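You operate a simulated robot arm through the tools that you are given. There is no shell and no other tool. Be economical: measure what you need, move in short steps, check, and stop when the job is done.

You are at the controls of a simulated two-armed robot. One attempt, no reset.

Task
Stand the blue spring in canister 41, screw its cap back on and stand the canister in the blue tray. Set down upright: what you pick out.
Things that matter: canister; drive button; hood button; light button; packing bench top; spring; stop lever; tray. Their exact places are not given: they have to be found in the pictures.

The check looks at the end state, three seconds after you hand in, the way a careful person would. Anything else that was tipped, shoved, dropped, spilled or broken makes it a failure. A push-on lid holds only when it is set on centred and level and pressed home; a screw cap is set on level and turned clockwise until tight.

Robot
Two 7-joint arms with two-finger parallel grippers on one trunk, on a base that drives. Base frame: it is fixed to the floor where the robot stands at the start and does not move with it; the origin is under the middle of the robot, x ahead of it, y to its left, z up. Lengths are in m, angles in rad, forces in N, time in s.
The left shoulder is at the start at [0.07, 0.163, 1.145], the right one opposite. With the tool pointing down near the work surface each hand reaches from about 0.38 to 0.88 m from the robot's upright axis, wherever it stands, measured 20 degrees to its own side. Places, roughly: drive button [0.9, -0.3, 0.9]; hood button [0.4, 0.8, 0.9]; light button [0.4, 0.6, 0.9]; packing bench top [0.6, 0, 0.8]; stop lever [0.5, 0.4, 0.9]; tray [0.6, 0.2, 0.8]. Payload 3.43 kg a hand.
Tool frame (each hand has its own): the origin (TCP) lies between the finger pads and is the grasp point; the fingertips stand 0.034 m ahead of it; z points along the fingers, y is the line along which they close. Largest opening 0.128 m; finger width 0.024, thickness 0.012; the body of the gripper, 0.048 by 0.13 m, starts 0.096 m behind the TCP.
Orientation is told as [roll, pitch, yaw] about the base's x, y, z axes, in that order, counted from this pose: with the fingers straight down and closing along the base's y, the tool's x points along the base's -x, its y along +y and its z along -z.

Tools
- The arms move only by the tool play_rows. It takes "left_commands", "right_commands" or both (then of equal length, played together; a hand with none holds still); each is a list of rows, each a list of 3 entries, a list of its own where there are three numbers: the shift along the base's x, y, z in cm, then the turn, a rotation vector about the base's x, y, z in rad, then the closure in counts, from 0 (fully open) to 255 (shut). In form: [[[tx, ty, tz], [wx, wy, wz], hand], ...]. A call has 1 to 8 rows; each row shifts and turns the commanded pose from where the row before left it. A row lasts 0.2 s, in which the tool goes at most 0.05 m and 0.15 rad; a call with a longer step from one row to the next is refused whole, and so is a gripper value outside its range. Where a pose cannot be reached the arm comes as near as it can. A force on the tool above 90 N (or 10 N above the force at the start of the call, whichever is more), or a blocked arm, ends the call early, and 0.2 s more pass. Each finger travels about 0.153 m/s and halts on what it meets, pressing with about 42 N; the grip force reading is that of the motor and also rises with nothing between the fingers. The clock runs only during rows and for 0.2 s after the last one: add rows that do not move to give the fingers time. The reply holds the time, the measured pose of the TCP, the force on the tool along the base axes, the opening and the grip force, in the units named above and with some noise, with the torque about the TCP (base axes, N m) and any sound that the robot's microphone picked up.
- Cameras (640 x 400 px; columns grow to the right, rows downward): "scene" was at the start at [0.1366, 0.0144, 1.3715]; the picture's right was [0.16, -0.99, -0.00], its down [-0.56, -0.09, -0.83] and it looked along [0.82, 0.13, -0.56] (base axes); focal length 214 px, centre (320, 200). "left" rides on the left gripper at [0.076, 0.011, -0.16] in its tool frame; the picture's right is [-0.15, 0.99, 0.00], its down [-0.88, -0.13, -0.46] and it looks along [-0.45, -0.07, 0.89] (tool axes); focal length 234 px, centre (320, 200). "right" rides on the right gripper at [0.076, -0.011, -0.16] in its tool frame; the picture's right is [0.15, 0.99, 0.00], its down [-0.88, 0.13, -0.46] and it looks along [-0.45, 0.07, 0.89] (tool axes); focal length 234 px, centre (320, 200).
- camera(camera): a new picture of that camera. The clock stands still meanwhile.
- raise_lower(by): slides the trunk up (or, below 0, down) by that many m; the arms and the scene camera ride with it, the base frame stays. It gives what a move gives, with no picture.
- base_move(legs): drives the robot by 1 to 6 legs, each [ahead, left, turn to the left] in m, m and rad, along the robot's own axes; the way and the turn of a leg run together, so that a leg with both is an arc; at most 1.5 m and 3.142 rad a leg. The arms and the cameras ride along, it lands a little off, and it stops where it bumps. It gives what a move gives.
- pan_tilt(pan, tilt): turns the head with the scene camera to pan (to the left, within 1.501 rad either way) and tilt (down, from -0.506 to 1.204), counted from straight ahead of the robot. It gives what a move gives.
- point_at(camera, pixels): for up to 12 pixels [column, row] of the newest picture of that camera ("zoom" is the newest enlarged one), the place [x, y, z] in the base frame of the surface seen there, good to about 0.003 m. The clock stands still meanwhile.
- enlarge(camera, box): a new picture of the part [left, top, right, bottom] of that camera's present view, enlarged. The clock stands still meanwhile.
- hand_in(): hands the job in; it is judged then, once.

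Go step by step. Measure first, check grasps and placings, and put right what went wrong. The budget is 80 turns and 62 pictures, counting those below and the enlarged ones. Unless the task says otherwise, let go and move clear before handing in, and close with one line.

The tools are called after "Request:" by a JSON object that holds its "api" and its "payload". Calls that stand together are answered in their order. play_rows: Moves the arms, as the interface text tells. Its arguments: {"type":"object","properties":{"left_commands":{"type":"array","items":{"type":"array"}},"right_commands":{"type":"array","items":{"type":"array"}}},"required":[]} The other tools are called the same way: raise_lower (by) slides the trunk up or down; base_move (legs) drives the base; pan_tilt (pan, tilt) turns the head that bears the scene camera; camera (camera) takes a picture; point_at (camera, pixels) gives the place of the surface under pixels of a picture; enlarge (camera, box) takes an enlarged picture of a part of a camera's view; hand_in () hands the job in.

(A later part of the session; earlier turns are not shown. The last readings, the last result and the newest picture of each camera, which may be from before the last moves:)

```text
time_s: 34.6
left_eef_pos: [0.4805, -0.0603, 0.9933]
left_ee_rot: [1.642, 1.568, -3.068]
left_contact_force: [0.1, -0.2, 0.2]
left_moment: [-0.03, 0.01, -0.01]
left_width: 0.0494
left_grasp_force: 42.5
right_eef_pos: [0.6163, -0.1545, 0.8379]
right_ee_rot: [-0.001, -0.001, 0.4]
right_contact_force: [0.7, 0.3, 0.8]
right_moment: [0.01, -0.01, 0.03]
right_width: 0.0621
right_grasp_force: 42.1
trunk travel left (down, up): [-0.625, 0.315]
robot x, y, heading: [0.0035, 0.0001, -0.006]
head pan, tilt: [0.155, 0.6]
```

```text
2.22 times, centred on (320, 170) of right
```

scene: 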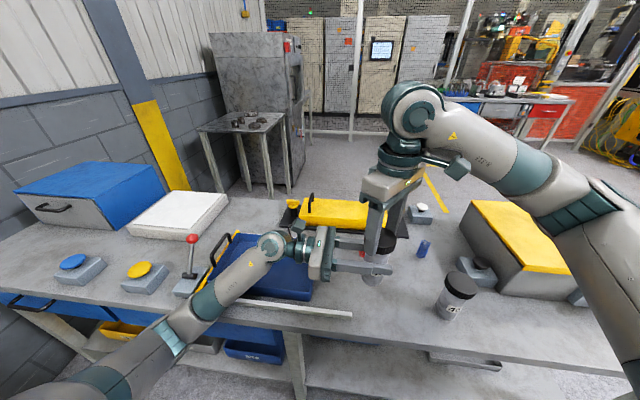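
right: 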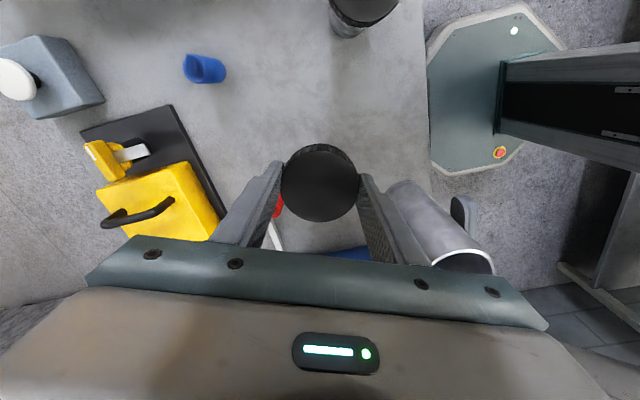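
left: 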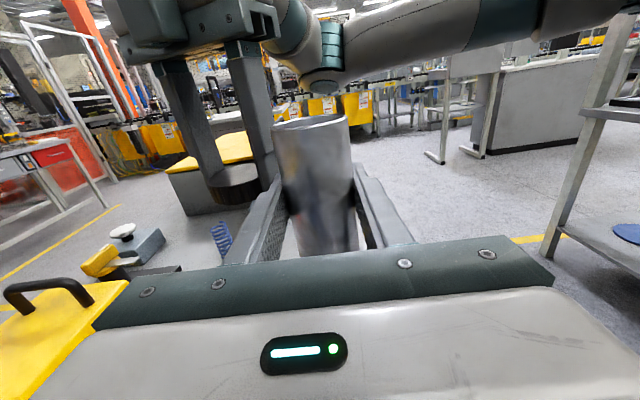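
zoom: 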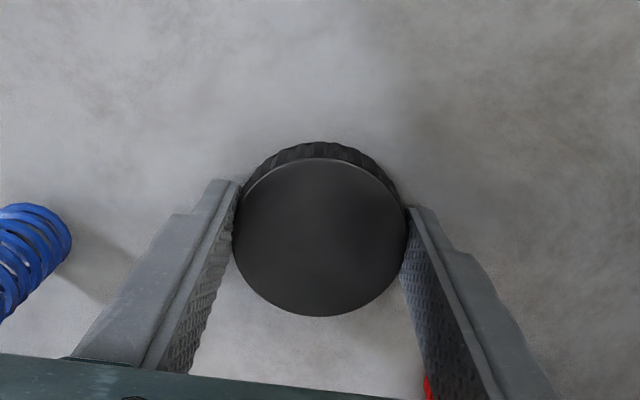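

Nothing touched yet; spring is near the left finger's opening path, so lower 0.4 cm and open only partway (count 90).

Request:
{"api": "play_rows", "payload": {"right_commands": [[[0, 0, -0.4], [0, 0, 0], 255], [[0, 0, 0], [0, 0, 0], 90], [[0, 0, 0], [0, 0, 0], 90], [[0, 0, 2], [0, 0, 0], 90], [[0, 0, 4], [0, 0, 0], 90], [[0, 0, 4], [0, 0, 0], 90], [[0, 0, 4], [0, 0, 0], 90]]}}

Request:
{"api": "camera", "payload": {"camera": "right"}}

Request:
{"api": "camera", "payload": {"camera": "left"}}

```text
time_s: 36.2
left_eef_pos: [0.4803, -0.0589, 0.9944]
left_ee_rot: [2.09, 1.568, -2.622]
left_contact_force: [-0.8, 0.4, -0.9]
left_moment: [0.03, 0.02, -0.02]
left_width: 0.0492
left_grasp_force: 42.2
right_eef_pos: [0.6147, -0.1518, 0.974]
right_ee_rot: [0.0, 0.001, 0.399]
right_contact_force: [0.2, 0.3, -0.9]
right_moment: [-0.04, -0.03, 0.01]
right_width: 0.0828
right_grasp_force: 0.1
trunk travel left (down, up): [-0.625, 0.315]
robot x, y, heading: [-0.0018, -0.0014, 0.002]
head pan, tilt: [0.155, 0.6]
```

```text
33 pictures are left
```

right: 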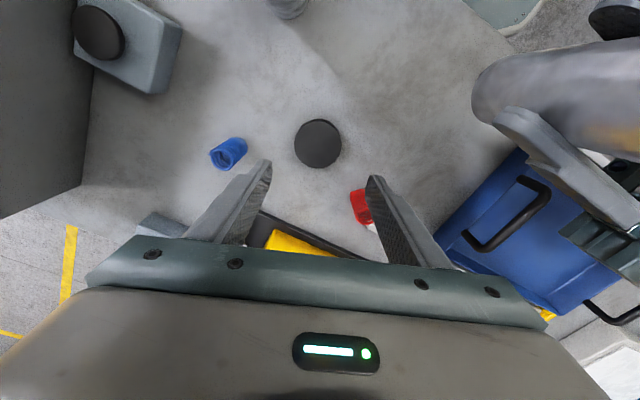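

```text
32 pictures are left
```

left: 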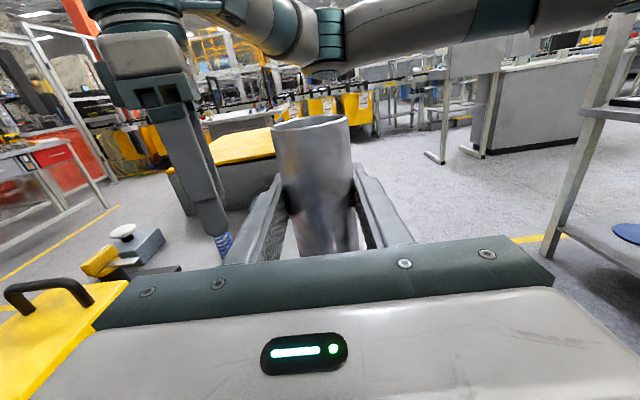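

Cap sits flat on the bench at (318,143), and the canister is steady in the left hand. Measure the spring and cap.

Request:
{"api": "enlarge", "payload": {"camera": "right", "box": [180, 100, 360, 200]}}

Request:
{"api": "point_at", "payload": {"camera": "right", "pixels": [[318, 143], [298, 143], [339, 143], [318, 123], [318, 163], [238, 143], [226, 162], [214, 152], [240, 138]]}}

```text
3.56 times, centred on (270, 150) of right
```

zoom: 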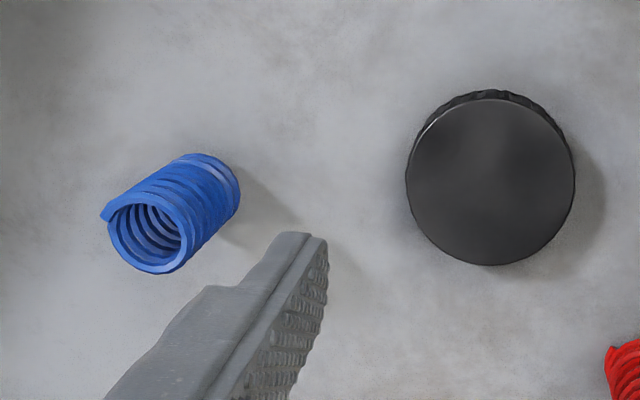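

```text
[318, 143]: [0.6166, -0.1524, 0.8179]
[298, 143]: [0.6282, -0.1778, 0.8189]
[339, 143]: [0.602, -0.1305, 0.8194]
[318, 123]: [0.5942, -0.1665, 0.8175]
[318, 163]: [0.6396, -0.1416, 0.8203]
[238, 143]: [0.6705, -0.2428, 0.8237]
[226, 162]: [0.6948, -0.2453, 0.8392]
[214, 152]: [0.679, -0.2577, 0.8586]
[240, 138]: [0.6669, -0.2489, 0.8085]
```

Cap centre (0.616,-0.154), top 0.819. Now the top ring of the blue spring in the zoom, around (150,232).

Request:
{"api": "point_at", "payload": {"camera": "zoom", "pixels": [[115, 220], [187, 235], [150, 268], [150, 197], [155, 265], [175, 250], [125, 250], [220, 165], [235, 200]]}}

```text
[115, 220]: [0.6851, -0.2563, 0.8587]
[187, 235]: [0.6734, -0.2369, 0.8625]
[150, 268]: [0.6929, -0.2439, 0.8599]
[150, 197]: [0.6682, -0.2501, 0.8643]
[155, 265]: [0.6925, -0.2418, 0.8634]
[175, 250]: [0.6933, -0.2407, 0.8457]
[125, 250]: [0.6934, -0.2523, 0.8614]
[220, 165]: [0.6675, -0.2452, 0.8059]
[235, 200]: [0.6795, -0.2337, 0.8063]
```

Spring centre ≈ (0.680,-0.248), top 0.863, diameter ≈ 0.027. Fingers can't enter the bore, so I'll grip only its top 1 cm. Move over it and descend to z 0.90, then look.

Request:
{"api": "play_rows", "payload": {"right_commands": [[[2.2, -3.2, 0], [0, 0, 0], 90], [[2.2, -3.2, 0], [0, 0, 0], 90], [[2.1, -3.2, 0], [0, 0, 0], 90], [[0, 0, 0], [0, 0, 0], 90], [[0, 0, -2.5], [0, 0, 0], 90], [[0, 0, -2.5], [0, 0, 0], 90], [[0, 0, -2.2], [0, 0, 0], 90], [[0, 0, 0], [0, 0, 0], 90]]}}

Request:
{"api": "enlarge", "payload": {"camera": "right", "box": [220, 80, 420, 230]}}

```text
time_s: 38.0
left_eef_pos: [0.48, -0.0601, 0.9926]
left_ee_rot: [1.69, 1.568, -3.021]
left_contact_force: [-0.8, 0.8, 0.4]
left_moment: [-0.03, 0.03, -0.03]
left_width: 0.0489
left_grasp_force: 42.1
right_eef_pos: [0.6824, -0.2525, 0.8987]
right_ee_rot: [0.0, 0.0, 0.4]
right_contact_force: [-0.6, 0.8, 0.6]
right_moment: [0.0, 0.01, 0.0]
right_width: 0.0828
right_grasp_force: 0.0
trunk travel left (down, up): [-0.625, 0.315]
robot x, y, heading: [-0.0001, 0.0036, 0.0]
head pan, tilt: [0.155, 0.6]
```

```text
2.67 times, centred on (320, 155) of right
```

zoom: 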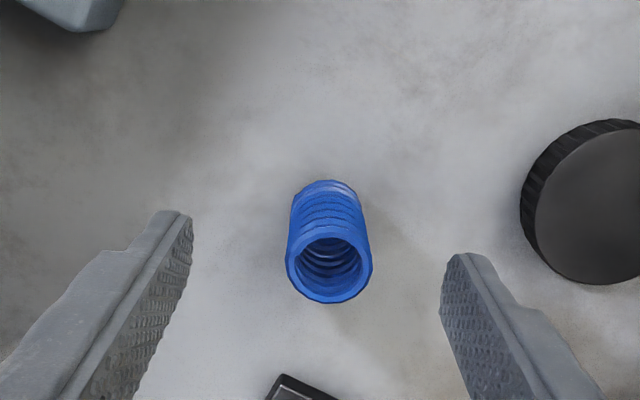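

Spring is near the middle; verify its ring against the TCP.

Request:
{"api": "point_at", "payload": {"camera": "zoom", "pixels": [[291, 268], [368, 268], [328, 298], [328, 232], [185, 225], [455, 262]]}}

```text
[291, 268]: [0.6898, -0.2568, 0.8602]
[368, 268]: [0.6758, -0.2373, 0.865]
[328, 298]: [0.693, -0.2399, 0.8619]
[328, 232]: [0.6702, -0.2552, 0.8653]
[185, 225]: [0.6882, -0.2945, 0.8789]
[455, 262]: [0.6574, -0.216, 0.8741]
```

Ring centre ≈ (0.682,-0.2475). Shift +0.4 cm in y, descend 1.2 cm, close.

Request:
{"api": "play_rows", "payload": {"right_commands": [[[0.1, 0.4, 0], [0, 0, 0], 90], [[0, 0, -1.2], [0, 0, 0], 90], [[0, 0, 0], [0, 0, 0], 90], [[0, 0, 0], [0, 0, 160], 160]]}}

```text
refused: 160 is not a number from -6.98132 to 6.98132
```

Request:
{"api": "play_rows", "payload": {"right_commands": [[[0.1, 0.4, 0], [0, 0, 0], 90], [[0, 0, -1.2], [0, 0, 0], 90], [[0, 0, 0], [0, 0, 0], 90], [[0, 0, 0], [0, 0, 0], 160], [[0, 0, 0], [0, 0, 0], 180], [[0, 0, 0], [0, 0, 0], 255], [[0, 0, 0], [0, 0, 0], 255]]}}

Request:
{"api": "enlarge", "payload": {"camera": "right", "box": [220, 80, 420, 230]}}

```text
time_s: 39.6
left_eef_pos: [0.4809, -0.0592, 0.9931]
left_ee_rot: [1.636, 1.569, -3.074]
left_contact_force: [-0.4, 1.1, -0.7]
left_moment: [0.01, -0.01, 0.0]
left_width: 0.0489
left_grasp_force: 42.6
right_eef_pos: [0.6833, -0.248, 0.8882]
right_ee_rot: [0.0, 0.0, 0.4]
right_contact_force: [0.0, -0.9, -0.5]
right_moment: [-0.03, 0.0, 0.02]
right_width: 0.0275
right_grasp_force: 41.8
trunk travel left (down, up): [-0.625, 0.315]
robot x, y, heading: [-0.0031, -0.0046, -0.004]
head pan, tilt: [0.155, 0.6]
```

```text
2.67 times, centred on (320, 155) of right
```

zoom: 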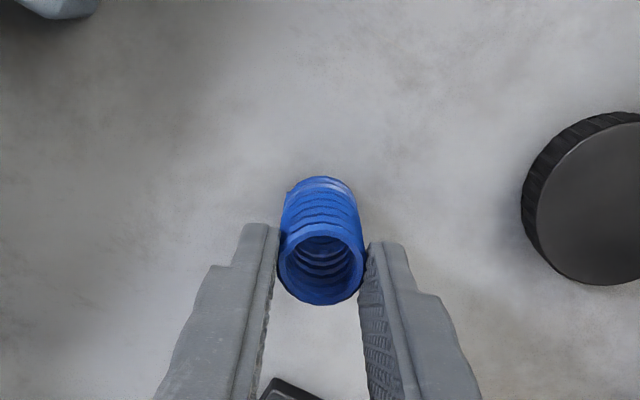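

Spring held, centred in the pads (width 0.0275). Lift it straight up 27 cm.

Request:
{"api": "play_rows", "payload": {"right_commands": [[[0, 0, 1.5], [0, 0, 0], 255], [[0, 0, 4], [0, 0, 0], 255], [[0, 0, 4.5], [0, 0, 0], 255], [[0, 0, 4.5], [0, 0, 0], 255], [[0, 0, 4.5], [0, 0, 0], 255], [[0, 0, 4.5], [0, 0, 0], 255], [[0, 0, 3.7], [0, 0, 0], 255]]}}

Request:
{"api": "play_rows", "payload": {"right_commands": [[[-2.6, 2.3, 0], [0, 0, 0], 255], [[-2.6, 2.3, 0], [0, 0, 0], 255], [[-2.6, 2.3, 0], [0, 0, 0], 255], [[-2.6, 2.3, 0], [0, 0, 0], 255], [[-2.6, 2.3, 0], [0, 0, 0], 255], [[-2.6, 2.3, 0], [0, 0, 0], 255], [[-2.6, 2.3, 0], [0, 0, 0], 255], [[0, 0, 0], [0, 0, 0], 255]]}}

Request:
{"api": "camera", "payload": {"camera": "right"}}

Request:
{"api": "camera", "payload": {"camera": "left"}}

```text
time_s: 41.2
left_eef_pos: [0.4796, -0.0593, 0.9943]
left_ee_rot: [2.477, 1.569, -2.235]
left_contact_force: [0.6, 0.5, 0.8]
left_moment: [0.06, -0.01, 0.02]
left_width: 0.0488
left_grasp_force: 41.8
right_eef_pos: [0.6837, -0.248, 1.1636]
right_ee_rot: [-0.001, 0.001, 0.398]
right_contact_force: [-0.5, 0.4, -0.1]
right_moment: [0.0, -0.05, 0.0]
right_width: 0.0276
right_grasp_force: 41.8
trunk travel left (down, up): [-0.625, 0.315]
robot x, y, heading: [0.0009, 0.0044, 0.001]
head pan, tilt: [0.155, 0.6]
```

```text
time_s: 43.0
left_eef_pos: [0.4813, -0.0611, 0.9941]
left_ee_rot: [1.307, 1.57, 2.879]
left_contact_force: [0.3, -1.0, -0.6]
left_moment: [-0.01, -0.02, -0.01]
left_width: 0.0488
left_grasp_force: 41.9
right_eef_pos: [0.4996, -0.0862, 1.1607]
right_ee_rot: [0.002, 0.0, 0.401]
right_contact_force: [0.7, 0.2, 0.3]
right_moment: [0.02, 0.02, 0.04]
right_width: 0.0279
right_grasp_force: 42.1
trunk travel left (down, up): [-0.625, 0.315]
robot x, y, heading: [0.0028, -0.0012, 0.001]
head pan, tilt: [0.155, 0.6]
```

```text
28 pictures are left
```

right: 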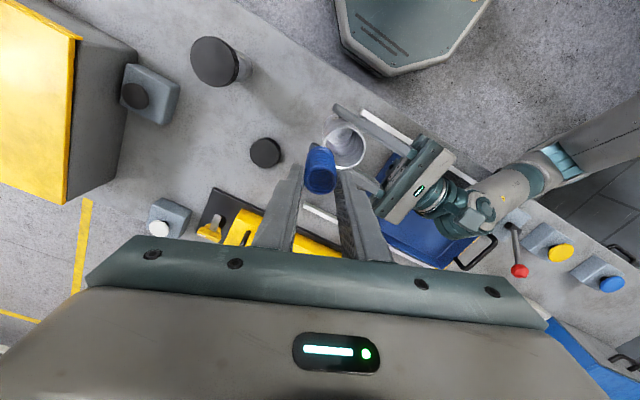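

```text
27 pictures are left
```

left: 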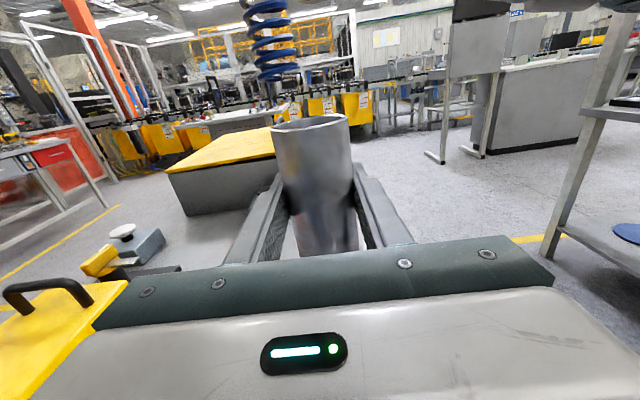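

The canister mouth is visible at (345,147) in the right view. Enlarge it to measure the rim and check the inside is empty.

Request:
{"api": "enlarge", "payload": {"camera": "right", "box": [290, 110, 390, 190]}}

Request:
{"api": "point_at", "payload": {"camera": "zoom", "pixels": [[445, 180], [345, 80], [400, 82], [430, 110], [310, 110], [400, 265], [440, 215], [380, 90], [380, 240]]}}

```text
5.00 times, centred on (340, 150) of right
```

zoom: 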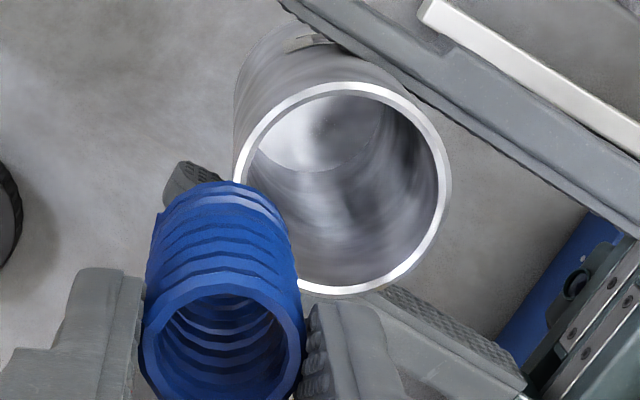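

```text
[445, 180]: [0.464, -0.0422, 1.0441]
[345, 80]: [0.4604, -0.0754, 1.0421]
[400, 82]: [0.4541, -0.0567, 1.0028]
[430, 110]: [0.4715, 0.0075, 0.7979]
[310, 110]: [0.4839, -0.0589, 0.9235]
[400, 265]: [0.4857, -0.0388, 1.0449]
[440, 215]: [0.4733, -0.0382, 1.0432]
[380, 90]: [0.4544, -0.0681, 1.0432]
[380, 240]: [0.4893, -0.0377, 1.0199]
```

The canister is empty; rim centre ≈ (0.477,-0.062), z 1.044. Move over it and check before lowering.

Request:
{"api": "play_rows", "payload": {"right_commands": [[[-1.2, 1.25, 0], [0, 0, 0], 255], [[-1.15, 1.2, 0], [0, 0, 0], 255], [[0, 0, 0], [0, 0, 0], 255], [[0, 0, 0], [0, 0, 0], 255]]}}

Request:
{"api": "enlarge", "payload": {"camera": "left", "box": [220, 0, 420, 130]}}

Request:
{"api": "enlarge", "payload": {"camera": "right", "box": [270, 120, 370, 200]}}

Request:
{"api": "point_at", "payload": {"camera": "zoom", "pixels": [[243, 290], [395, 290], [320, 370], [320, 235], [250, 140], [395, 150], [320, 95]]}}

```text
time_s: 44.0
left_eef_pos: [0.4816, -0.0585, 0.9929]
left_ee_rot: [1.779, 1.569, -2.935]
left_contact_force: [0.4, 0.1, 0.4]
left_moment: [-0.01, -0.02, 0.0]
left_width: 0.0487
left_grasp_force: 42.1
right_eef_pos: [0.4751, -0.0596, 1.1612]
right_ee_rot: [-0.001, 0.0, 0.399]
right_contact_force: [0.2, 0.6, 0.0]
right_moment: [0.02, -0.01, -0.01]
right_width: 0.0277
right_grasp_force: 41.7
trunk travel left (down, up): [-0.625, 0.315]
robot x, y, heading: [-0.0017, -0.0022, -0.002]
head pan, tilt: [0.155, 0.6]
```

```text
3.08 times, centred on (320, 65) of left
```

zoom: 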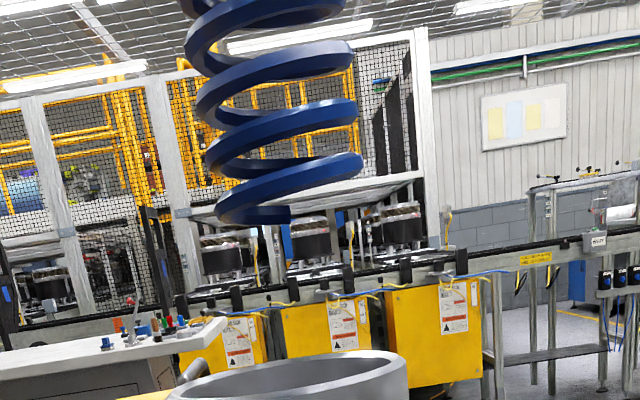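

```text
5.00 times, centred on (320, 160) of right
```

zoom: 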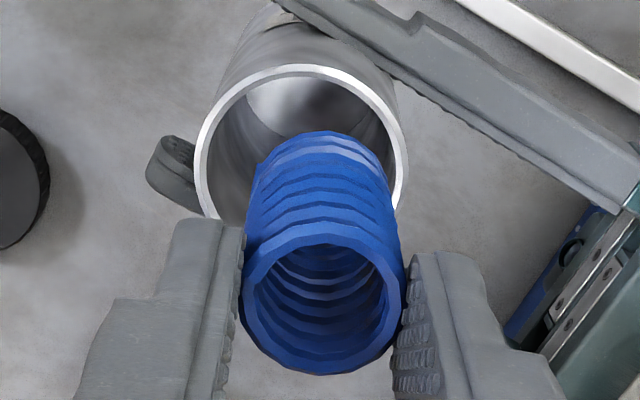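

```text
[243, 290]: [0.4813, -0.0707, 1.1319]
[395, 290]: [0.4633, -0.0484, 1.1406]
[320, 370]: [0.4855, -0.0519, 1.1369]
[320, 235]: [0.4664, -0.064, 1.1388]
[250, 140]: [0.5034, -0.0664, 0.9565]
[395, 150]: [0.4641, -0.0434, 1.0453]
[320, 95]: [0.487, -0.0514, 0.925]
```

Spring is about 3–4 mm off toward +y from the mouth centre. Correct (+0.2,-0.33) cm and lower until the fingertips are just above the rim.

Request:
{"api": "play_rows", "payload": {"right_commands": [[[0.2, -0.33, 0], [0, 0, 0], 255], [[0, 0, -1.5], [0, 0, 0], 255], [[0, 0, -1.5], [0, 0, 0], 255], [[0, 0, -1.5], [0, 0, 0], 255], [[0, 0, -1.5], [0, 0, 0], 255], [[0, 0, -1.3], [0, 0, 0], 255], [[0, 0, -0.3], [0, 0, 0], 255]]}}

Request:
{"api": "enlarge", "payload": {"camera": "left", "box": [220, 0, 420, 130]}}

Request:
{"api": "enlarge", "payload": {"camera": "right", "box": [270, 120, 370, 200]}}

```text
time_s: 45.6
left_eef_pos: [0.4808, -0.0595, 0.9927]
left_ee_rot: [1.695, 1.569, -3.018]
left_contact_force: [0.1, -0.4, 0.1]
left_moment: [0.03, 0.01, -0.02]
left_width: 0.0488
left_grasp_force: 42.0
right_eef_pos: [0.4803, -0.0636, 1.0877]
right_ee_rot: [0.001, 0.0, 0.401]
right_contact_force: [-0.5, 0.0, 0.1]
right_moment: [0.02, 0.0, 0.03]
right_width: 0.0277
right_grasp_force: 41.6
trunk travel left (down, up): [-0.625, 0.315]
robot x, y, heading: [0.0038, -0.0018, -0.001]
head pan, tilt: [0.155, 0.6]
```

```text
3.08 times, centred on (320, 65) of left
```

zoom: 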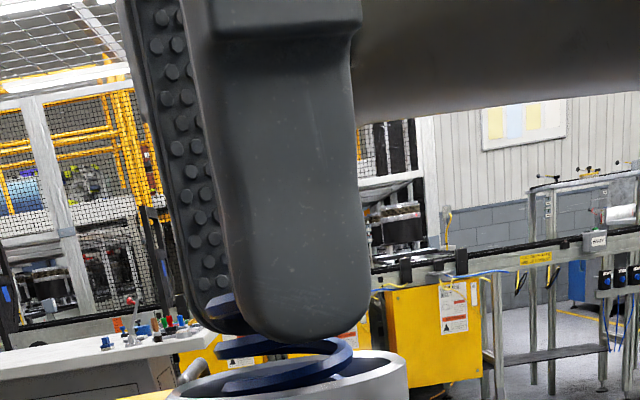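

```text
5.00 times, centred on (320, 160) of right
```

zoom: 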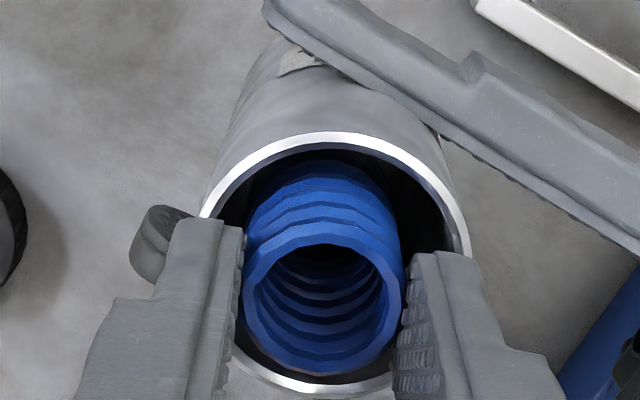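

The spring is inside the mouth with clearance. Nudge 2 mm to centre, lower 0.5 cm and open quickly to let it drop down the bore.

Request:
{"api": "play_rows", "payload": {"right_commands": [[[-0.1, 0.18, -0.5], [0, 0, 0], 255], [[0, 0, 0], [0, 0, 0], 255], [[0, 0, 0], [0, 0, 0], 90], [[0, 0, 0], [0, 0, 0], 90], [[0, 0, 2], [0, 0, 0], 90], [[0, 0, 3], [0, 0, 0], 90], [[0, 0, 3], [0, 0, 0], 90]]}}

Request:
{"api": "enlarge", "payload": {"camera": "right", "box": [270, 100, 370, 180]}}

```text
time_s: 47.2
left_eef_pos: [0.4811, -0.0597, 0.9942]
left_ee_rot: [2.003, 1.57, -2.706]
left_contact_force: [0.4, 0.1, 0.0]
left_moment: [0.01, -0.02, 0.0]
left_width: 0.0488
left_grasp_force: 41.6
right_eef_pos: [0.4794, -0.0587, 1.161]
right_ee_rot: [0.001, 0.0, 0.4]
right_contact_force: [-0.1, 0.9, 0.5]
right_moment: [-0.03, -0.02, 0.0]
right_width: 0.0827
right_grasp_force: 0.0
trunk travel left (down, up): [-0.625, 0.315]
robot x, y, heading: [0.0007, 0.0022, -0.001]
head pan, tilt: [0.155, 0.6]
```

```text
5.00 times, centred on (320, 140) of right
```

zoom: 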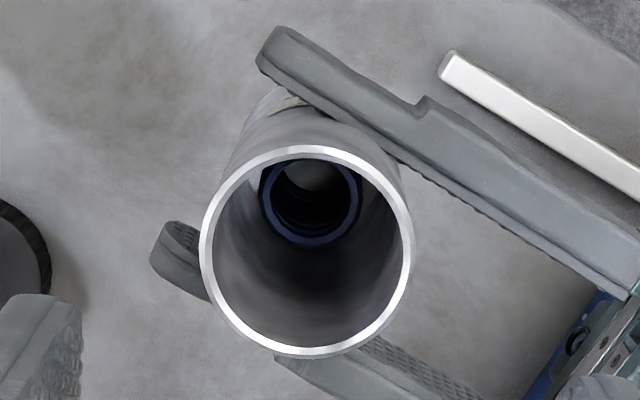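

The spring stands on the bottom of the canister (ring at (312,205)). Now fetch the cap at (0.616,-0.154).

Request:
{"api": "play_rows", "payload": {"right_commands": [[[3.4, -2.4, 0], [0, 0, 0], 60], [[3.4, -2.4, 0], [0, 0, 0], 60], [[3.4, -2.4, 0], [0, 0, 0], 60], [[3.4, -2.3, 0], [0, 0, 0], 60], [[0, 0, -4.5], [0, 0, 0], 60], [[0, 0, -4.5], [0, 0, 0], 60], [[0, 0, -4.5], [0, 0, 0], 60], [[0, 0, -4.5], [0, 0, 0], 60]]}}

Request:
{"api": "play_rows", "payload": {"right_commands": [[[0, 0, -4], [0, 0, 0], 60], [[0, 0, -4], [0, 0, 0], 60], [[0, 0, 0], [0, 0, 0], 60]]}}

Request:
{"api": "enlarge", "payload": {"camera": "right", "box": [200, 80, 440, 230]}}

Request:
{"api": "point_at", "payload": {"camera": "zoom", "pixels": [[320, 240], [250, 240], [390, 240], [320, 180], [320, 305]]}}

```text
time_s: 49.0
left_eef_pos: [0.4802, -0.0612, 0.993]
left_ee_rot: [1.44, 1.569, 3.011]
left_contact_force: [0.9, 0.2, -0.9]
left_moment: [0.01, -0.01, 0.0]
left_width: 0.0485
left_grasp_force: 42.6
right_eef_pos: [0.6154, -0.1589, 0.9814]
right_ee_rot: [0.002, -0.001, 0.399]
right_contact_force: [-0.3, 0.7, 0.0]
right_moment: [-0.02, 0.0, 0.02]
right_width: 0.098
right_grasp_force: 0.0
trunk travel left (down, up): [-0.625, 0.315]
robot x, y, heading: [0.0012, -0.0004, -0.003]
head pan, tilt: [0.155, 0.6]
```

```text
time_s: 49.8
left_eef_pos: [0.4811, -0.06, 0.9935]
left_ee_rot: [1.823, 1.57, -2.886]
left_contact_force: [0.1, -0.3, -0.6]
left_moment: [-0.01, 0.02, 0.02]
left_width: 0.0486
left_grasp_force: 42.2
right_eef_pos: [0.6147, -0.1566, 0.903]
right_ee_rot: [0.001, -0.001, 0.4]
right_contact_force: [1.5, 0.0, -0.9]
right_moment: [-0.03, 0.01, 0.01]
right_width: 0.0979
right_grasp_force: 0.1
trunk travel left (down, up): [-0.625, 0.315]
robot x, y, heading: [-0.0019, -0.0019, -0.0]
head pan, tilt: [0.155, 0.6]
```

```text
2.67 times, centred on (320, 155) of right
```

zoom: 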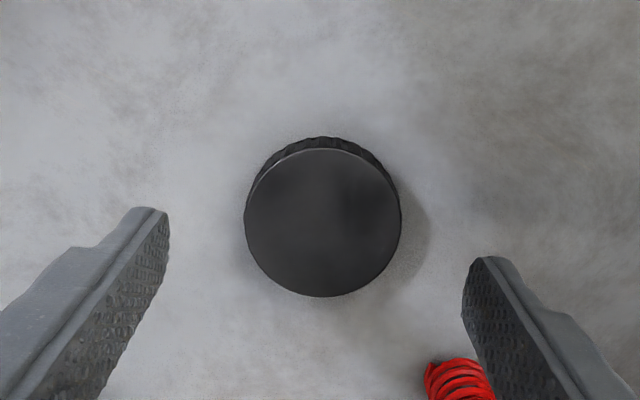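

```text
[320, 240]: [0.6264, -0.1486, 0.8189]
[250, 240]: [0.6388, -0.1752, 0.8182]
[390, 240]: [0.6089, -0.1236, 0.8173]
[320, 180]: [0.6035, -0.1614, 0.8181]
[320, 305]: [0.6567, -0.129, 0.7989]
```

Cap centre is about 4 mm further out, at (0.619,-0.154). Correct, descend to z 0.835 and grip.

Request:
{"api": "play_rows", "payload": {"right_commands": [[[0.4, 0.2, 0], [0, 0, 0], 60], [[0, 0, -3], [0, 0, 0], 60], [[0, 0, -3], [0, 0, 0], 60], [[0, 0, -0.8], [0, 0, 0], 60], [[0, 0, 0], [0, 0, 0], 100], [[0, 0, 0], [0, 0, 0], 255], [[0, 0, 0], [0, 0, 0], 255], [[0, 0, 0], [0, 0, 0], 255]]}}

Request:
{"api": "play_rows", "payload": {"right_commands": [[[0, 0, 2], [0, 0, 0], 255], [[0, 0, 4.5], [0, 0, 0], 255], [[0, 0, 4.5], [0, 0, 0], 255], [[0, 0, 4.5], [0, 0, 0], 255], [[0, 0, 4.5], [0, 0, 0], 255], [[0, 0, 4.5], [0, 0, 0], 255], [[0, 0, 4.5], [0, 0, 0], 255]]}}

Request:
{"api": "enlarge", "payload": {"camera": "right", "box": [200, 80, 440, 230]}}

```text
time_s: 51.6
left_eef_pos: [0.4793, -0.0601, 0.9934]
left_ee_rot: [2.297, 1.571, -2.416]
left_contact_force: [-1.0, -0.3, -0.8]
left_moment: [-0.02, 0.01, -0.01]
left_width: 0.0484
left_grasp_force: 42.2
right_eef_pos: [0.6181, -0.1541, 0.8332]
right_ee_rot: [0.002, 0.0, 0.401]
right_contact_force: [2.5, 1.1, 14.6]
right_moment: [0.01, 0.12, 0.19]
right_width: 0.0623
right_grasp_force: 42.2
trunk travel left (down, up): [-0.625, 0.315]
robot x, y, heading: [-0.0024, 0.0023, -0.002]
head pan, tilt: [0.155, 0.6]
```

```text
time_s: 53.2
left_eef_pos: [0.4786, -0.0602, 0.9932]
left_ee_rot: [2.371, 1.569, -2.342]
left_contact_force: [-0.9, -0.6, -0.5]
left_moment: [-0.01, 0.01, 0.01]
left_width: 0.0483
left_grasp_force: 41.9
right_eef_pos: [0.6209, -0.1509, 1.1255]
right_ee_rot: [0.0, 0.001, 0.399]
right_contact_force: [-0.3, 0.3, 0.1]
right_moment: [-0.01, 0.0, 0.01]
right_width: 0.0623
right_grasp_force: 41.9
trunk travel left (down, up): [-0.625, 0.315]
robot x, y, heading: [-0.0028, 0.0025, 0.004]
head pan, tilt: [0.155, 0.6]
```

```text
2.67 times, centred on (320, 155) of right
```

zoom: 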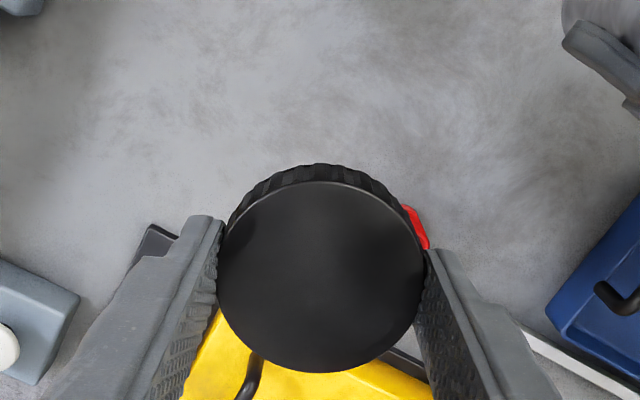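

Cap held level. Move over the canister while yawing to 1.2 for the clockwise stroke.

Request:
{"api": "play_rows", "payload": {"right_commands": [[[-2.4, 1.52, 0], [0, 0, 0.1], 255], [[-2.4, 1.52, 0], [0, 0, 0.1], 255], [[-2.4, 1.52, 0], [0, 0, 0.1], 255], [[-2.4, 1.52, 0], [0, 0, 0.1], 255], [[-2.4, 1.52, 0], [0, 0, 0.15], 255], [[-2.3, 1.52, 0], [0, 0, 0.15], 255], [[0, 0, 0], [0, 0, 0.1], 255], [[0, 0, 0], [0, 0, 0], 255]]}}

Request:
{"api": "camera", "payload": {"camera": "left"}}

Request:
{"api": "point_at", "payload": {"camera": "left", "pixels": [[273, 127], [348, 118], [310, 130], [310, 115], [265, 70], [360, 70], [310, 60], [310, 75], [310, 85]]}}

```text
time_s: 55.0
left_eef_pos: [0.4801, -0.0602, 0.9935]
left_ee_rot: [1.85, 1.569, -2.86]
left_contact_force: [0.2, -0.1, -0.5]
left_moment: [0.01, 0.0, -0.01]
left_width: 0.0483
left_grasp_force: 41.6
right_eef_pos: [0.4742, -0.0613, 1.1233]
right_ee_rot: [0.0, -0.001, 1.202]
right_contact_force: [0.2, 0.4, -0.3]
right_moment: [-0.01, 0.0, -0.02]
right_width: 0.0622
right_grasp_force: 42.2
trunk travel left (down, up): [-0.625, 0.315]
robot x, y, heading: [-0.0023, -0.0016, 0.003]
head pan, tilt: [0.155, 0.6]
```

```text
18 pictures are left
```

left: 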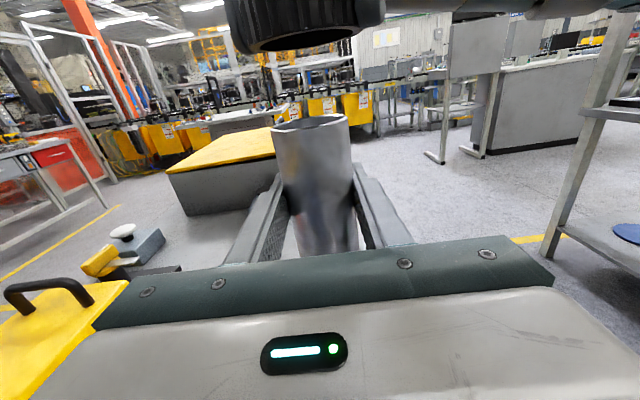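

```text
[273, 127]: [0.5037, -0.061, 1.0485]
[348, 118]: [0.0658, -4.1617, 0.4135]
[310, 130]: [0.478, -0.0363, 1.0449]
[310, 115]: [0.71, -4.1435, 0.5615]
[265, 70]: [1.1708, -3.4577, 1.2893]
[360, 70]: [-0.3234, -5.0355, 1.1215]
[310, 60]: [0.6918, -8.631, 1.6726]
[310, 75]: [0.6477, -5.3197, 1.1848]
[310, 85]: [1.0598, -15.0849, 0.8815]
```

Lower 3.5 cm so the cap is just above the rim, then compare both in the left view.

Request:
{"api": "play_rows", "payload": {"right_commands": [[[0.2, 0, -1.2], [0, 0, 0], 255], [[0, 0, -1.2], [0, 0, 0], 255], [[0, 0, -1.1], [0, 0, 0], 255], [[0, 0, 0], [0, 0, 0], 255]]}}

Request:
{"api": "enlarge", "payload": {"camera": "left", "box": [220, 30, 420, 160]}}

Request:
{"api": "point_at", "payload": {"camera": "zoom", "pixels": [[280, 190], [300, 215], [330, 190], [200, 190], [360, 190], [160, 290], [390, 270], [280, 300], [170, 180], [400, 180]]}}

```text
time_s: 56.0
left_eef_pos: [0.4797, -0.0597, 0.9945]
left_ee_rot: [1.771, 1.569, -2.942]
left_contact_force: [0.3, 1.0, -0.5]
left_moment: [0.02, -0.01, -0.03]
left_width: 0.0483
left_grasp_force: 41.7
right_eef_pos: [0.4759, -0.0631, 1.0889]
right_ee_rot: [-0.001, 0.0, 1.198]
right_contact_force: [-1.1, -0.8, -0.7]
right_moment: [0.03, -0.04, 0.01]
right_width: 0.0623
right_grasp_force: 41.5
trunk travel left (down, up): [-0.625, 0.315]
robot x, y, heading: [0.0011, 0.0029, -0.001]
head pan, tilt: [0.155, 0.6]
```

```text
3.08 times, centred on (320, 95) of left
```

zoom: 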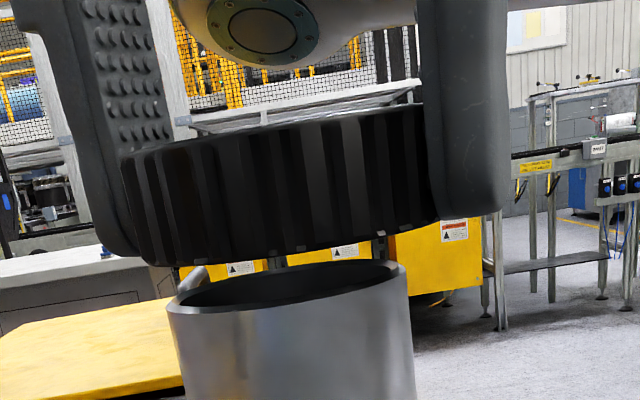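

```text
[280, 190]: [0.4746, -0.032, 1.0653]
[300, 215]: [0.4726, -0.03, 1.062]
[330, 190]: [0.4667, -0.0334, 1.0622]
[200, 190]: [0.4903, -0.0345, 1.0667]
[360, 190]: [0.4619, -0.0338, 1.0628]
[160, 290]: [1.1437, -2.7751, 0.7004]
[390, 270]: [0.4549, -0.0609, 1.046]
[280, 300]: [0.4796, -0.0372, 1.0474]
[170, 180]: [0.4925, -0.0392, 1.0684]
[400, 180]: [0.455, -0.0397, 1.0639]
```

Cap is ~2 mm toward -x from the mouth. Correct, lower 1.3 cm until it meets the thread, and start turning clockwise with slight downward follow.

Request:
{"api": "play_rows", "payload": {"right_commands": [[[0.2, 0.05, 0], [0, 0, 0], 255], [[0, 0, -0.6], [0, 0, 0], 255], [[0, 0, -0.4], [0, 0, 0], 255], [[0, 0, -0.3], [0, 0, 0], 255], [[0, 0, -0.1], [0, 0, 0], 255], [[0, 0, 0], [0, 0, 0], 255]]}}

Request:
{"api": "enlarge", "payload": {"camera": "left", "box": [220, 30, 420, 160]}}

```text
time_s: 57.4
left_eef_pos: [0.4804, -0.0599, 0.9928]
left_ee_rot: [1.666, 1.568, -3.046]
left_contact_force: [0.0, 0.6, -0.8]
left_moment: [0.01, -0.01, 0.01]
left_width: 0.0484
left_grasp_force: 41.8
right_eef_pos: [0.4799, -0.0636, 1.0745]
right_ee_rot: [0.0, 0.001, 1.199]
right_contact_force: [-0.3, 0.2, -0.8]
right_moment: [0.02, 0.01, 0.0]
right_width: 0.0622
right_grasp_force: 42.1
trunk travel left (down, up): [-0.625, 0.315]
robot x, y, heading: [-0.0032, 0.0019, -0.001]
head pan, tilt: [0.155, 0.6]
```

```text
3.08 times, centred on (320, 95) of left
```

zoom: 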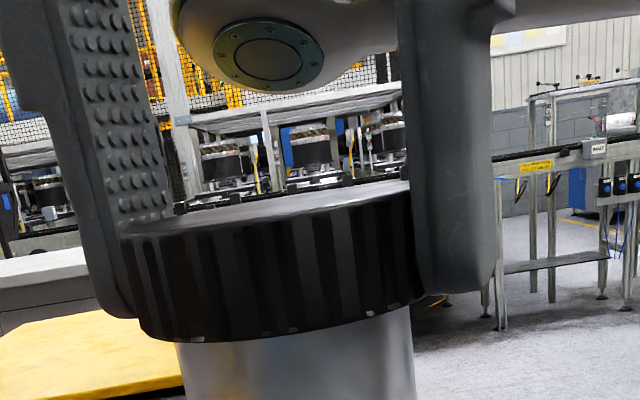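

The cap sleeves over the neck without contact force. Turn clockwise, following down slowly.

Request:
{"api": "play_rows", "payload": {"right_commands": [[[-0.1, 0.1, -0.1], [0, 0, -0.1], 255], [[0, 0, -0.05], [0, 0, -0.15], 255], [[0, 0, -0.05], [0, 0, -0.15], 255], [[0, 0, -0.05], [0, 0, -0.15], 255], [[0, 0, -0.05], [0, 0, -0.15], 255], [[0, 0, -0.05], [0, 0, -0.15], 255], [[0, 0, -0.05], [0, 0, -0.15], 255], [[0, 0, -0.05], [0, 0, -0.15], 255]]}}

Request:
{"api": "play_rows", "payload": {"right_commands": [[[0, 0, -0.05], [0, 0, -0.15], 255], [[0, 0, -0.05], [0, 0, -0.15], 255], [[0, 0, -0.05], [0, 0, -0.15], 255], [[0, 0, -0.05], [0, 0, -0.15], 255], [[0, 0, -0.05], [0, 0, -0.15], 255], [[0, 0, 0], [0, 0, -0.15], 255]]}}

```text
time_s: 59.2
left_eef_pos: [0.4799, -0.0616, 0.9937]
left_ee_rot: [1.628, 1.569, -3.086]
left_contact_force: [-3.9, -3.2, -0.4]
left_moment: [0.14, -0.18, -0.04]
left_width: 0.0482
left_grasp_force: 41.6
right_eef_pos: [0.4781, -0.0623, 1.07]
right_ee_rot: [0.0, 0.0, 0.048]
right_contact_force: [4.3, 2.5, 0.5]
right_moment: [0.02, -0.1, 0.02]
right_width: 0.0621
right_grasp_force: 42.4
trunk travel left (down, up): [-0.625, 0.315]
robot x, y, heading: [0.0023, -0.0005, 0.001]
head pan, tilt: [0.155, 0.6]
```

```text
time_s: 60.6
left_eef_pos: [0.4797, -0.0603, 0.9922]
left_ee_rot: [1.551, 1.569, 3.122]
left_contact_force: [-10.2, -4.9, -1.3]
left_moment: [0.23, -0.45, -0.12]
left_width: 0.048
left_grasp_force: 42.2
right_eef_pos: [0.4782, -0.0629, 1.0672]
right_ee_rot: [0.001, -0.001, -0.852]
right_contact_force: [9.1, 4.7, 0.9]
right_moment: [0.19, -0.24, 0.13]
right_width: 0.0625
right_grasp_force: 41.8
trunk travel left (down, up): [-0.625, 0.315]
robot x, y, heading: [-0.0021, 0.0004, -0.003]
head pan, tilt: [0.155, 0.6]
```

Lateral force and a small torque (0.13) appeared: the thread is engaging. Release, turn back and look.

Request:
{"api": "play_rows", "payload": {"right_commands": [[[0, 0, 0], [0, 0, 0], 90], [[0, 0, 0], [0, 0, 0.1], 90], [[0, 0, 0], [0, 0, 0.15], 90], [[0, 0, 0], [0, 0, 0.15], 90], [[0, 0, 0], [0, 0, 0.15], 90], [[0, 0, 0], [0, 0, 0.15], 90], [[0, 0, 0], [0, 0, 0.15], 90], [[0, 0, 0], [0, 0, 0.15], 90]]}}

Request:
{"api": "play_rows", "payload": {"right_commands": [[[0, 0, 0], [0, 0, 0.15], 90], [[0, 0, 0], [0, 0, 0.15], 90], [[0, 0, 0], [0, 0, 0.15], 90], [[0, 0, 0], [0, 0, 0.15], 90], [[0, 0, 0], [0, 0, 0.15], 90], [[0, 0, 0], [0, 0, 0.15], 90], [[0, 0, 0], [0, 0, 0.15], 90]]}}

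Request:
{"api": "camera", "payload": {"camera": "right"}}

Request:
{"api": "point_at", "payload": {"camera": "right", "pixels": [[320, 185], [290, 185], [350, 185], [320, 160], [320, 212]]}}

```text
time_s: 62.4
left_eef_pos: [0.4808, -0.0604, 0.9928]
left_ee_rot: [1.673, 1.569, -3.035]
left_contact_force: [-0.6, 0.6, -0.6]
left_moment: [0.01, 0.0, 0.02]
left_width: 0.0481
left_grasp_force: 42.0
right_eef_pos: [0.4788, -0.0624, 1.0689]
right_ee_rot: [0.0, 0.0, 0.154]
right_contact_force: [0.3, 0.2, -0.7]
right_moment: [0.01, -0.02, 0.0]
right_width: 0.0829
right_grasp_force: 0.2
trunk travel left (down, up): [-0.625, 0.315]
robot x, y, heading: [-0.0008, 0.0041, -0.002]
head pan, tilt: [0.155, 0.6]
```

```text
time_s: 64.0
left_eef_pos: [0.4804, -0.0599, 0.9933]
left_ee_rot: [1.686, 1.569, -3.027]
left_contact_force: [0.0, 0.6, 0.2]
left_moment: [0.01, 0.01, 0.0]
left_width: 0.048
left_grasp_force: 41.6
right_eef_pos: [0.4783, -0.0616, 1.0666]
right_ee_rot: [0.002, 0.0, 1.202]
right_contact_force: [-0.1, -0.3, -0.2]
right_moment: [0.0, -0.02, 0.0]
right_width: 0.0828
right_grasp_force: 0.1
trunk travel left (down, up): [-0.625, 0.315]
robot x, y, heading: [-0.0001, -0.0018, -0.001]
head pan, tilt: [0.155, 0.6]
```

```text
15 pictures are left
```

right: 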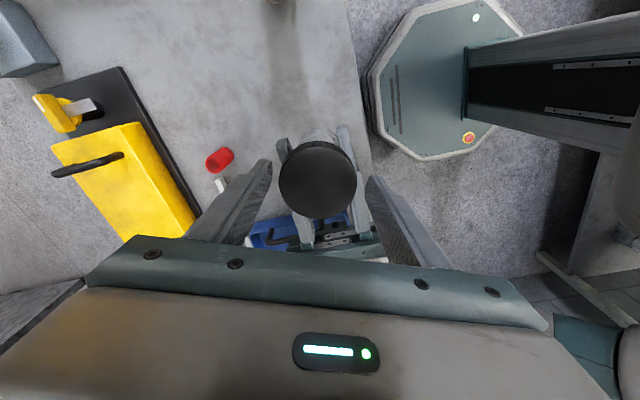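

```text
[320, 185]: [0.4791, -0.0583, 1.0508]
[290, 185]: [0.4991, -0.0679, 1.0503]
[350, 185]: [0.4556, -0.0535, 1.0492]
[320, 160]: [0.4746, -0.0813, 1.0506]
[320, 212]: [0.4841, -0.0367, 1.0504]
```

Cap top is now level at 1.050, near home. Regrip slightly lower and tighten clockwise.

Request:
{"api": "play_rows", "payload": {"right_commands": [[[0, -0.05, -0.1], [0, 0, 0], 90], [[0, 0, -0.1], [0, 0, 0], 255], [[0, 0, 0], [0, 0, 0], 255], [[0, 0, 0], [0, 0, 0], 255], [[0, 0, -0.02], [0, 0, -0.15], 255], [[0, 0, -0.02], [0, 0, -0.15], 255], [[0, 0, -0.02], [0, 0, -0.15], 255], [[0, 0, -0.02], [0, 0, -0.15], 255]]}}

Request:
{"api": "play_rows", "payload": {"right_commands": [[[0, 0, -0.02], [0, 0, -0.15], 255], [[0, 0, -0.02], [0, 0, -0.15], 255], [[0, 0, -0.02], [0, 0, -0.15], 255], [[0, 0, -0.02], [0, 0, -0.15], 255], [[0, 0, -0.02], [0, 0, -0.15], 255], [[0, 0, 0], [0, 0, -0.15], 255]]}}

Request:
{"api": "play_rows", "payload": {"right_commands": [[[0, 0, 0], [0, 0, -0.15], 255], [[0, 0, 0], [0, 0, -0.15], 255], [[0, 0, 0], [0, 0, -0.15], 255], [[0, 0, 0], [0, 0, -0.15], 255]]}}

```text
time_s: 65.8
left_eef_pos: [0.48, -0.0599, 0.9941]
left_ee_rot: [1.445, 1.569, 3.017]
left_contact_force: [-14.5, 5.8, -4.4]
left_moment: [-0.14, -1.1, -0.05]
left_width: 0.0477
left_grasp_force: 41.6
right_eef_pos: [0.4787, -0.0629, 1.0651]
right_ee_rot: [0.0, -0.001, 0.598]
right_contact_force: [12.8, -6.8, 3.4]
right_moment: [-0.21, 0.12, 0.02]
right_width: 0.0625
right_grasp_force: 41.5
trunk travel left (down, up): [-0.625, 0.315]
robot x, y, heading: [-0.0017, 0.0003, -0.003]
head pan, tilt: [0.155, 0.6]
```

```text
time_s: 67.2
left_eef_pos: [0.4787, -0.0597, 0.9921]
left_ee_rot: [1.289, 1.566, 2.858]
left_contact_force: [-9.7, -10.4, -16.3]
left_moment: [0.0, -0.8, 0.0]
left_width: 0.0479
left_grasp_force: 42.0
right_eef_pos: [0.4785, -0.0614, 1.0633]
right_ee_rot: [0.002, 0.0, -0.301]
right_contact_force: [9.0, 9.7, 14.7]
right_moment: [0.8, 0.08, 0.01]
right_width: 0.0627
right_grasp_force: 42.2
trunk travel left (down, up): [-0.625, 0.315]
robot x, y, heading: [0.0029, 0.0005, -0.002]
head pan, tilt: [0.155, 0.6]
```

```text
time_s: 68.2
left_eef_pos: [0.4793, -0.0611, 0.9943]
left_ee_rot: [2.229, 1.569, -2.486]
left_contact_force: [-14.4, -23.8, -7.7]
left_moment: [0.51, -0.93, -0.07]
left_width: 0.0478
left_grasp_force: 42.4
right_eef_pos: [0.477, -0.0626, 1.0637]
right_ee_rot: [0.001, 0.003, -0.905]
right_contact_force: [15.0, 23.4, 7.2]
right_moment: [1.17, -0.1, 0.06]
right_width: 0.0624
right_grasp_force: 41.6
trunk travel left (down, up): [-0.625, 0.315]
robot x, y, heading: [0.001, -0.0021, -0.001]
head pan, tilt: [0.155, 0.6]
```

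Torque is still small; do another release–return–regrip–tighten stroke.

Request:
{"api": "play_rows", "payload": {"right_commands": [[[0, 0, 0], [0, 0, 0], 90], [[0, 0, 0], [0, 0, 0.1], 90], [[0, 0, 0], [0, 0, 0.15], 90], [[0, 0, 0], [0, 0, 0.15], 90], [[0, 0, 0], [0, 0, 0.15], 90], [[0, 0, 0], [0, 0, 0.15], 90], [[0, 0, 0], [0, 0, 0.15], 90], [[0, 0, 0], [0, 0, 0.15], 90]]}}

Request:
{"api": "play_rows", "payload": {"right_commands": [[[0, 0, 0], [0, 0, 0.15], 90], [[0, 0, 0], [0, 0, 0.15], 90], [[0, 0, 0], [0, 0, 0.15], 90], [[0, 0, 0], [0, 0, 0.15], 90], [[0, 0, 0], [0, 0, 0.15], 90], [[0, 0, 0], [0, 0, 0.15], 90], [[0, 0, 0], [0, 0, 0.15], 90]]}}

Request:
{"api": "enlarge", "payload": {"camera": "right", "box": [220, 110, 420, 235]}}

Request:
{"api": "point_at", "payload": {"camera": "zoom", "pixels": [[320, 235], [230, 235], [410, 235], [320, 160], [320, 310]]}}

Request:
{"api": "enlarge", "payload": {"camera": "left", "box": [220, 60, 420, 190]}}

```text
time_s: 70.0
left_eef_pos: [0.4799, -0.058, 0.9929]
left_ee_rot: [1.689, 1.57, -3.022]
left_contact_force: [0.2, 0.6, -0.3]
left_moment: [-0.01, -0.02, -0.05]
left_width: 0.0476
left_grasp_force: 42.2
right_eef_pos: [0.4787, -0.0629, 1.062]
right_ee_rot: [0.0, 0.0, 0.102]
right_contact_force: [0.2, 0.4, 0.2]
right_moment: [0.01, -0.05, 0.02]
right_width: 0.0828
right_grasp_force: 0.1
trunk travel left (down, up): [-0.625, 0.315]
robot x, y, heading: [-0.0002, -0.0016, -0.004]
head pan, tilt: [0.155, 0.6]
```

```text
time_s: 71.6
left_eef_pos: [0.48, -0.0609, 0.9937]
left_ee_rot: [1.648, 1.567, -3.062]
left_contact_force: [0.8, -0.3, -1.0]
left_moment: [0.01, -0.01, -0.01]
left_width: 0.0476
left_grasp_force: 42.1
right_eef_pos: [0.4773, -0.0626, 1.0625]
right_ee_rot: [0.001, 0.0, 1.152]
right_contact_force: [0.9, -0.2, 0.3]
right_moment: [0.02, 0.0, -0.01]
right_width: 0.0828
right_grasp_force: 0.0
trunk travel left (down, up): [-0.625, 0.315]
robot x, y, heading: [-0.0041, 0.0011, -0.001]
head pan, tilt: [0.155, 0.6]
```

```text
3.20 times, centred on (320, 172) of right
```

zoom: 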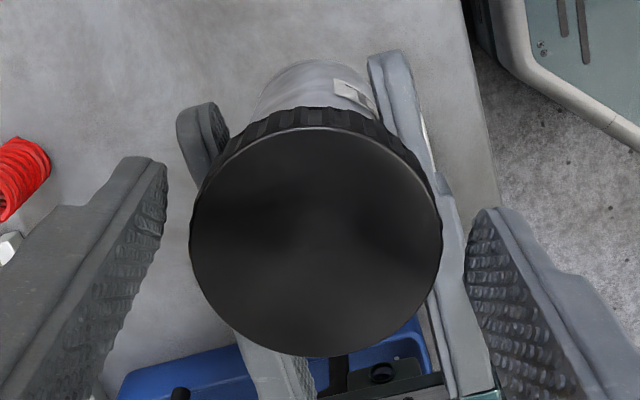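

```text
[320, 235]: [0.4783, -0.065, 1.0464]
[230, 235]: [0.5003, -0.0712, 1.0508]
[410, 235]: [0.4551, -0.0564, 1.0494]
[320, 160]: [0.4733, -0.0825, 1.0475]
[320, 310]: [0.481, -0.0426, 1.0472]
```

```text
3.08 times, centred on (320, 125) of left
```

zoom: 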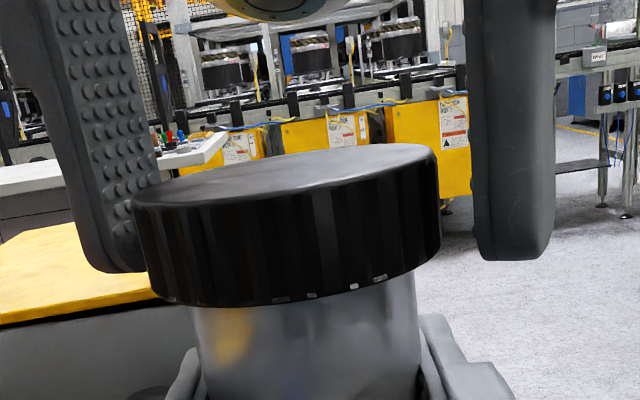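

Cap top 1.048 and level. Another clockwise stroke.

Request:
{"api": "play_rows", "payload": {"right_commands": [[[0, 0, -0.1], [0, 0, 0], 255], [[0, 0, 0], [0, 0, 0], 255], [[0, 0, 0], [0, 0, 0], 255], [[0, 0, 0], [0, 0, -0.15], 255], [[0, 0, 0], [0, 0, -0.15], 255], [[0, 0, 0], [0, 0, -0.15], 255], [[0, 0, 0], [0, 0, -0.15], 255], [[0, 0, 0], [0, 0, -0.15], 255]]}}

Request:
{"api": "play_rows", "payload": {"right_commands": [[[0, 0, 0], [0, 0, -0.15], 255], [[0, 0, 0], [0, 0, -0.15], 255], [[0, 0, 0], [0, 0, -0.15], 255], [[0, 0, 0], [0, 0, -0.15], 255]]}}

Request:
{"api": "play_rows", "payload": {"right_commands": [[[0, 0, 0], [0, 0, -0.15], 255], [[0, 0, 0], [0, 0, -0.15], 255], [[0, 0, 0], [0, 0, -0.15], 255], [[0, 0, 0], [0, 0, -0.15], 255], [[0, 0, 0], [0, 0, -0.15], 255]]}}

```text
time_s: 73.4
left_eef_pos: [0.48, -0.061, 0.9925]
left_ee_rot: [2.013, 1.57, -2.695]
left_contact_force: [-7.2, 8.0, -3.0]
left_moment: [-0.48, -1.03, -0.01]
left_width: 0.0481
left_grasp_force: 42.2
right_eef_pos: [0.4783, -0.0634, 1.0622]
right_ee_rot: [0.002, 0.0, 0.399]
right_contact_force: [6.8, -9.2, 2.3]
right_moment: [-0.15, 0.52, 0.01]
right_width: 0.0625
right_grasp_force: 41.6
trunk travel left (down, up): [-0.625, 0.315]
robot x, y, heading: [0.0039, -0.0025, -0.006]
head pan, tilt: [0.155, 0.6]
```

```text
time_s: 74.4
left_eef_pos: [0.4795, -0.0598, 0.9937]
left_ee_rot: [1.736, 1.569, -2.976]
left_contact_force: [4.8, -8.3, -2.0]
left_moment: [0.05, -0.28, -0.01]
left_width: 0.0477
left_grasp_force: 42.2
right_eef_pos: [0.4791, -0.0626, 1.0639]
right_ee_rot: [0.0, 0.002, -0.201]
right_contact_force: [-4.6, 7.7, 0.6]
right_moment: [0.45, 0.56, -0.01]
right_width: 0.0625
right_grasp_force: 42.1
trunk travel left (down, up): [-0.625, 0.315]
robot x, y, heading: [0.0005, 0.0017, -0.001]
head pan, tilt: [0.155, 0.6]
```

```text
time_s: 75.6
left_eef_pos: [0.4797, -0.0601, 0.9932]
left_ee_rot: [1.677, 1.568, -3.036]
left_contact_force: [7.6, -27.2, -0.7]
left_moment: [0.94, -0.32, 0.01]
left_width: 0.0476
left_grasp_force: 42.3
right_eef_pos: [0.4779, -0.0608, 1.0621]
right_ee_rot: [0.001, 0.001, -0.952]
right_contact_force: [-6.9, 28.3, -2.5]
right_moment: [0.92, 0.81, 0.03]
right_width: 0.0625
right_grasp_force: 41.7
trunk travel left (down, up): [-0.625, 0.315]
robot x, y, heading: [-0.0017, 0.0014, 0.002]
head pan, tilt: [0.155, 0.6]
```

No torque build-up shows in the readings. Check the body label and cap seating in the scene view.

Request:
{"api": "enlarge", "payload": {"camera": "scene", "box": [345, 225, 425, 295]}}

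Request:
{"api": "point_at", "payload": {"camera": "zoom", "pixels": [[300, 120], [300, 150], [300, 162], [280, 175], [280, 190], [240, 310], [240, 330], [240, 340], [340, 120], [250, 350]]}}

```text
5.71 times, centred on (385, 260) of scene
```

zoom: 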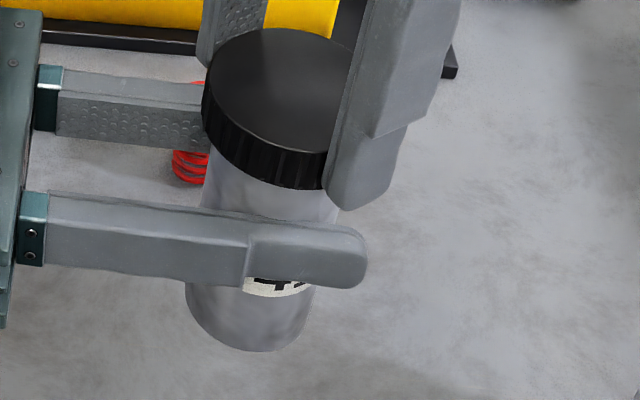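

```text
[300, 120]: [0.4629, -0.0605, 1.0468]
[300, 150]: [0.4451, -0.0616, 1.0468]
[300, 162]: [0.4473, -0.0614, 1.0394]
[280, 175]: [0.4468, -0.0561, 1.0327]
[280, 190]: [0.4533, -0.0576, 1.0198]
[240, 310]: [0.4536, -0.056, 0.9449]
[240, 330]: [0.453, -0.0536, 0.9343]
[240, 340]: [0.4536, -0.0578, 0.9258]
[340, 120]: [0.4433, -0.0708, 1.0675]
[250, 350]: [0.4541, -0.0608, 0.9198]
```

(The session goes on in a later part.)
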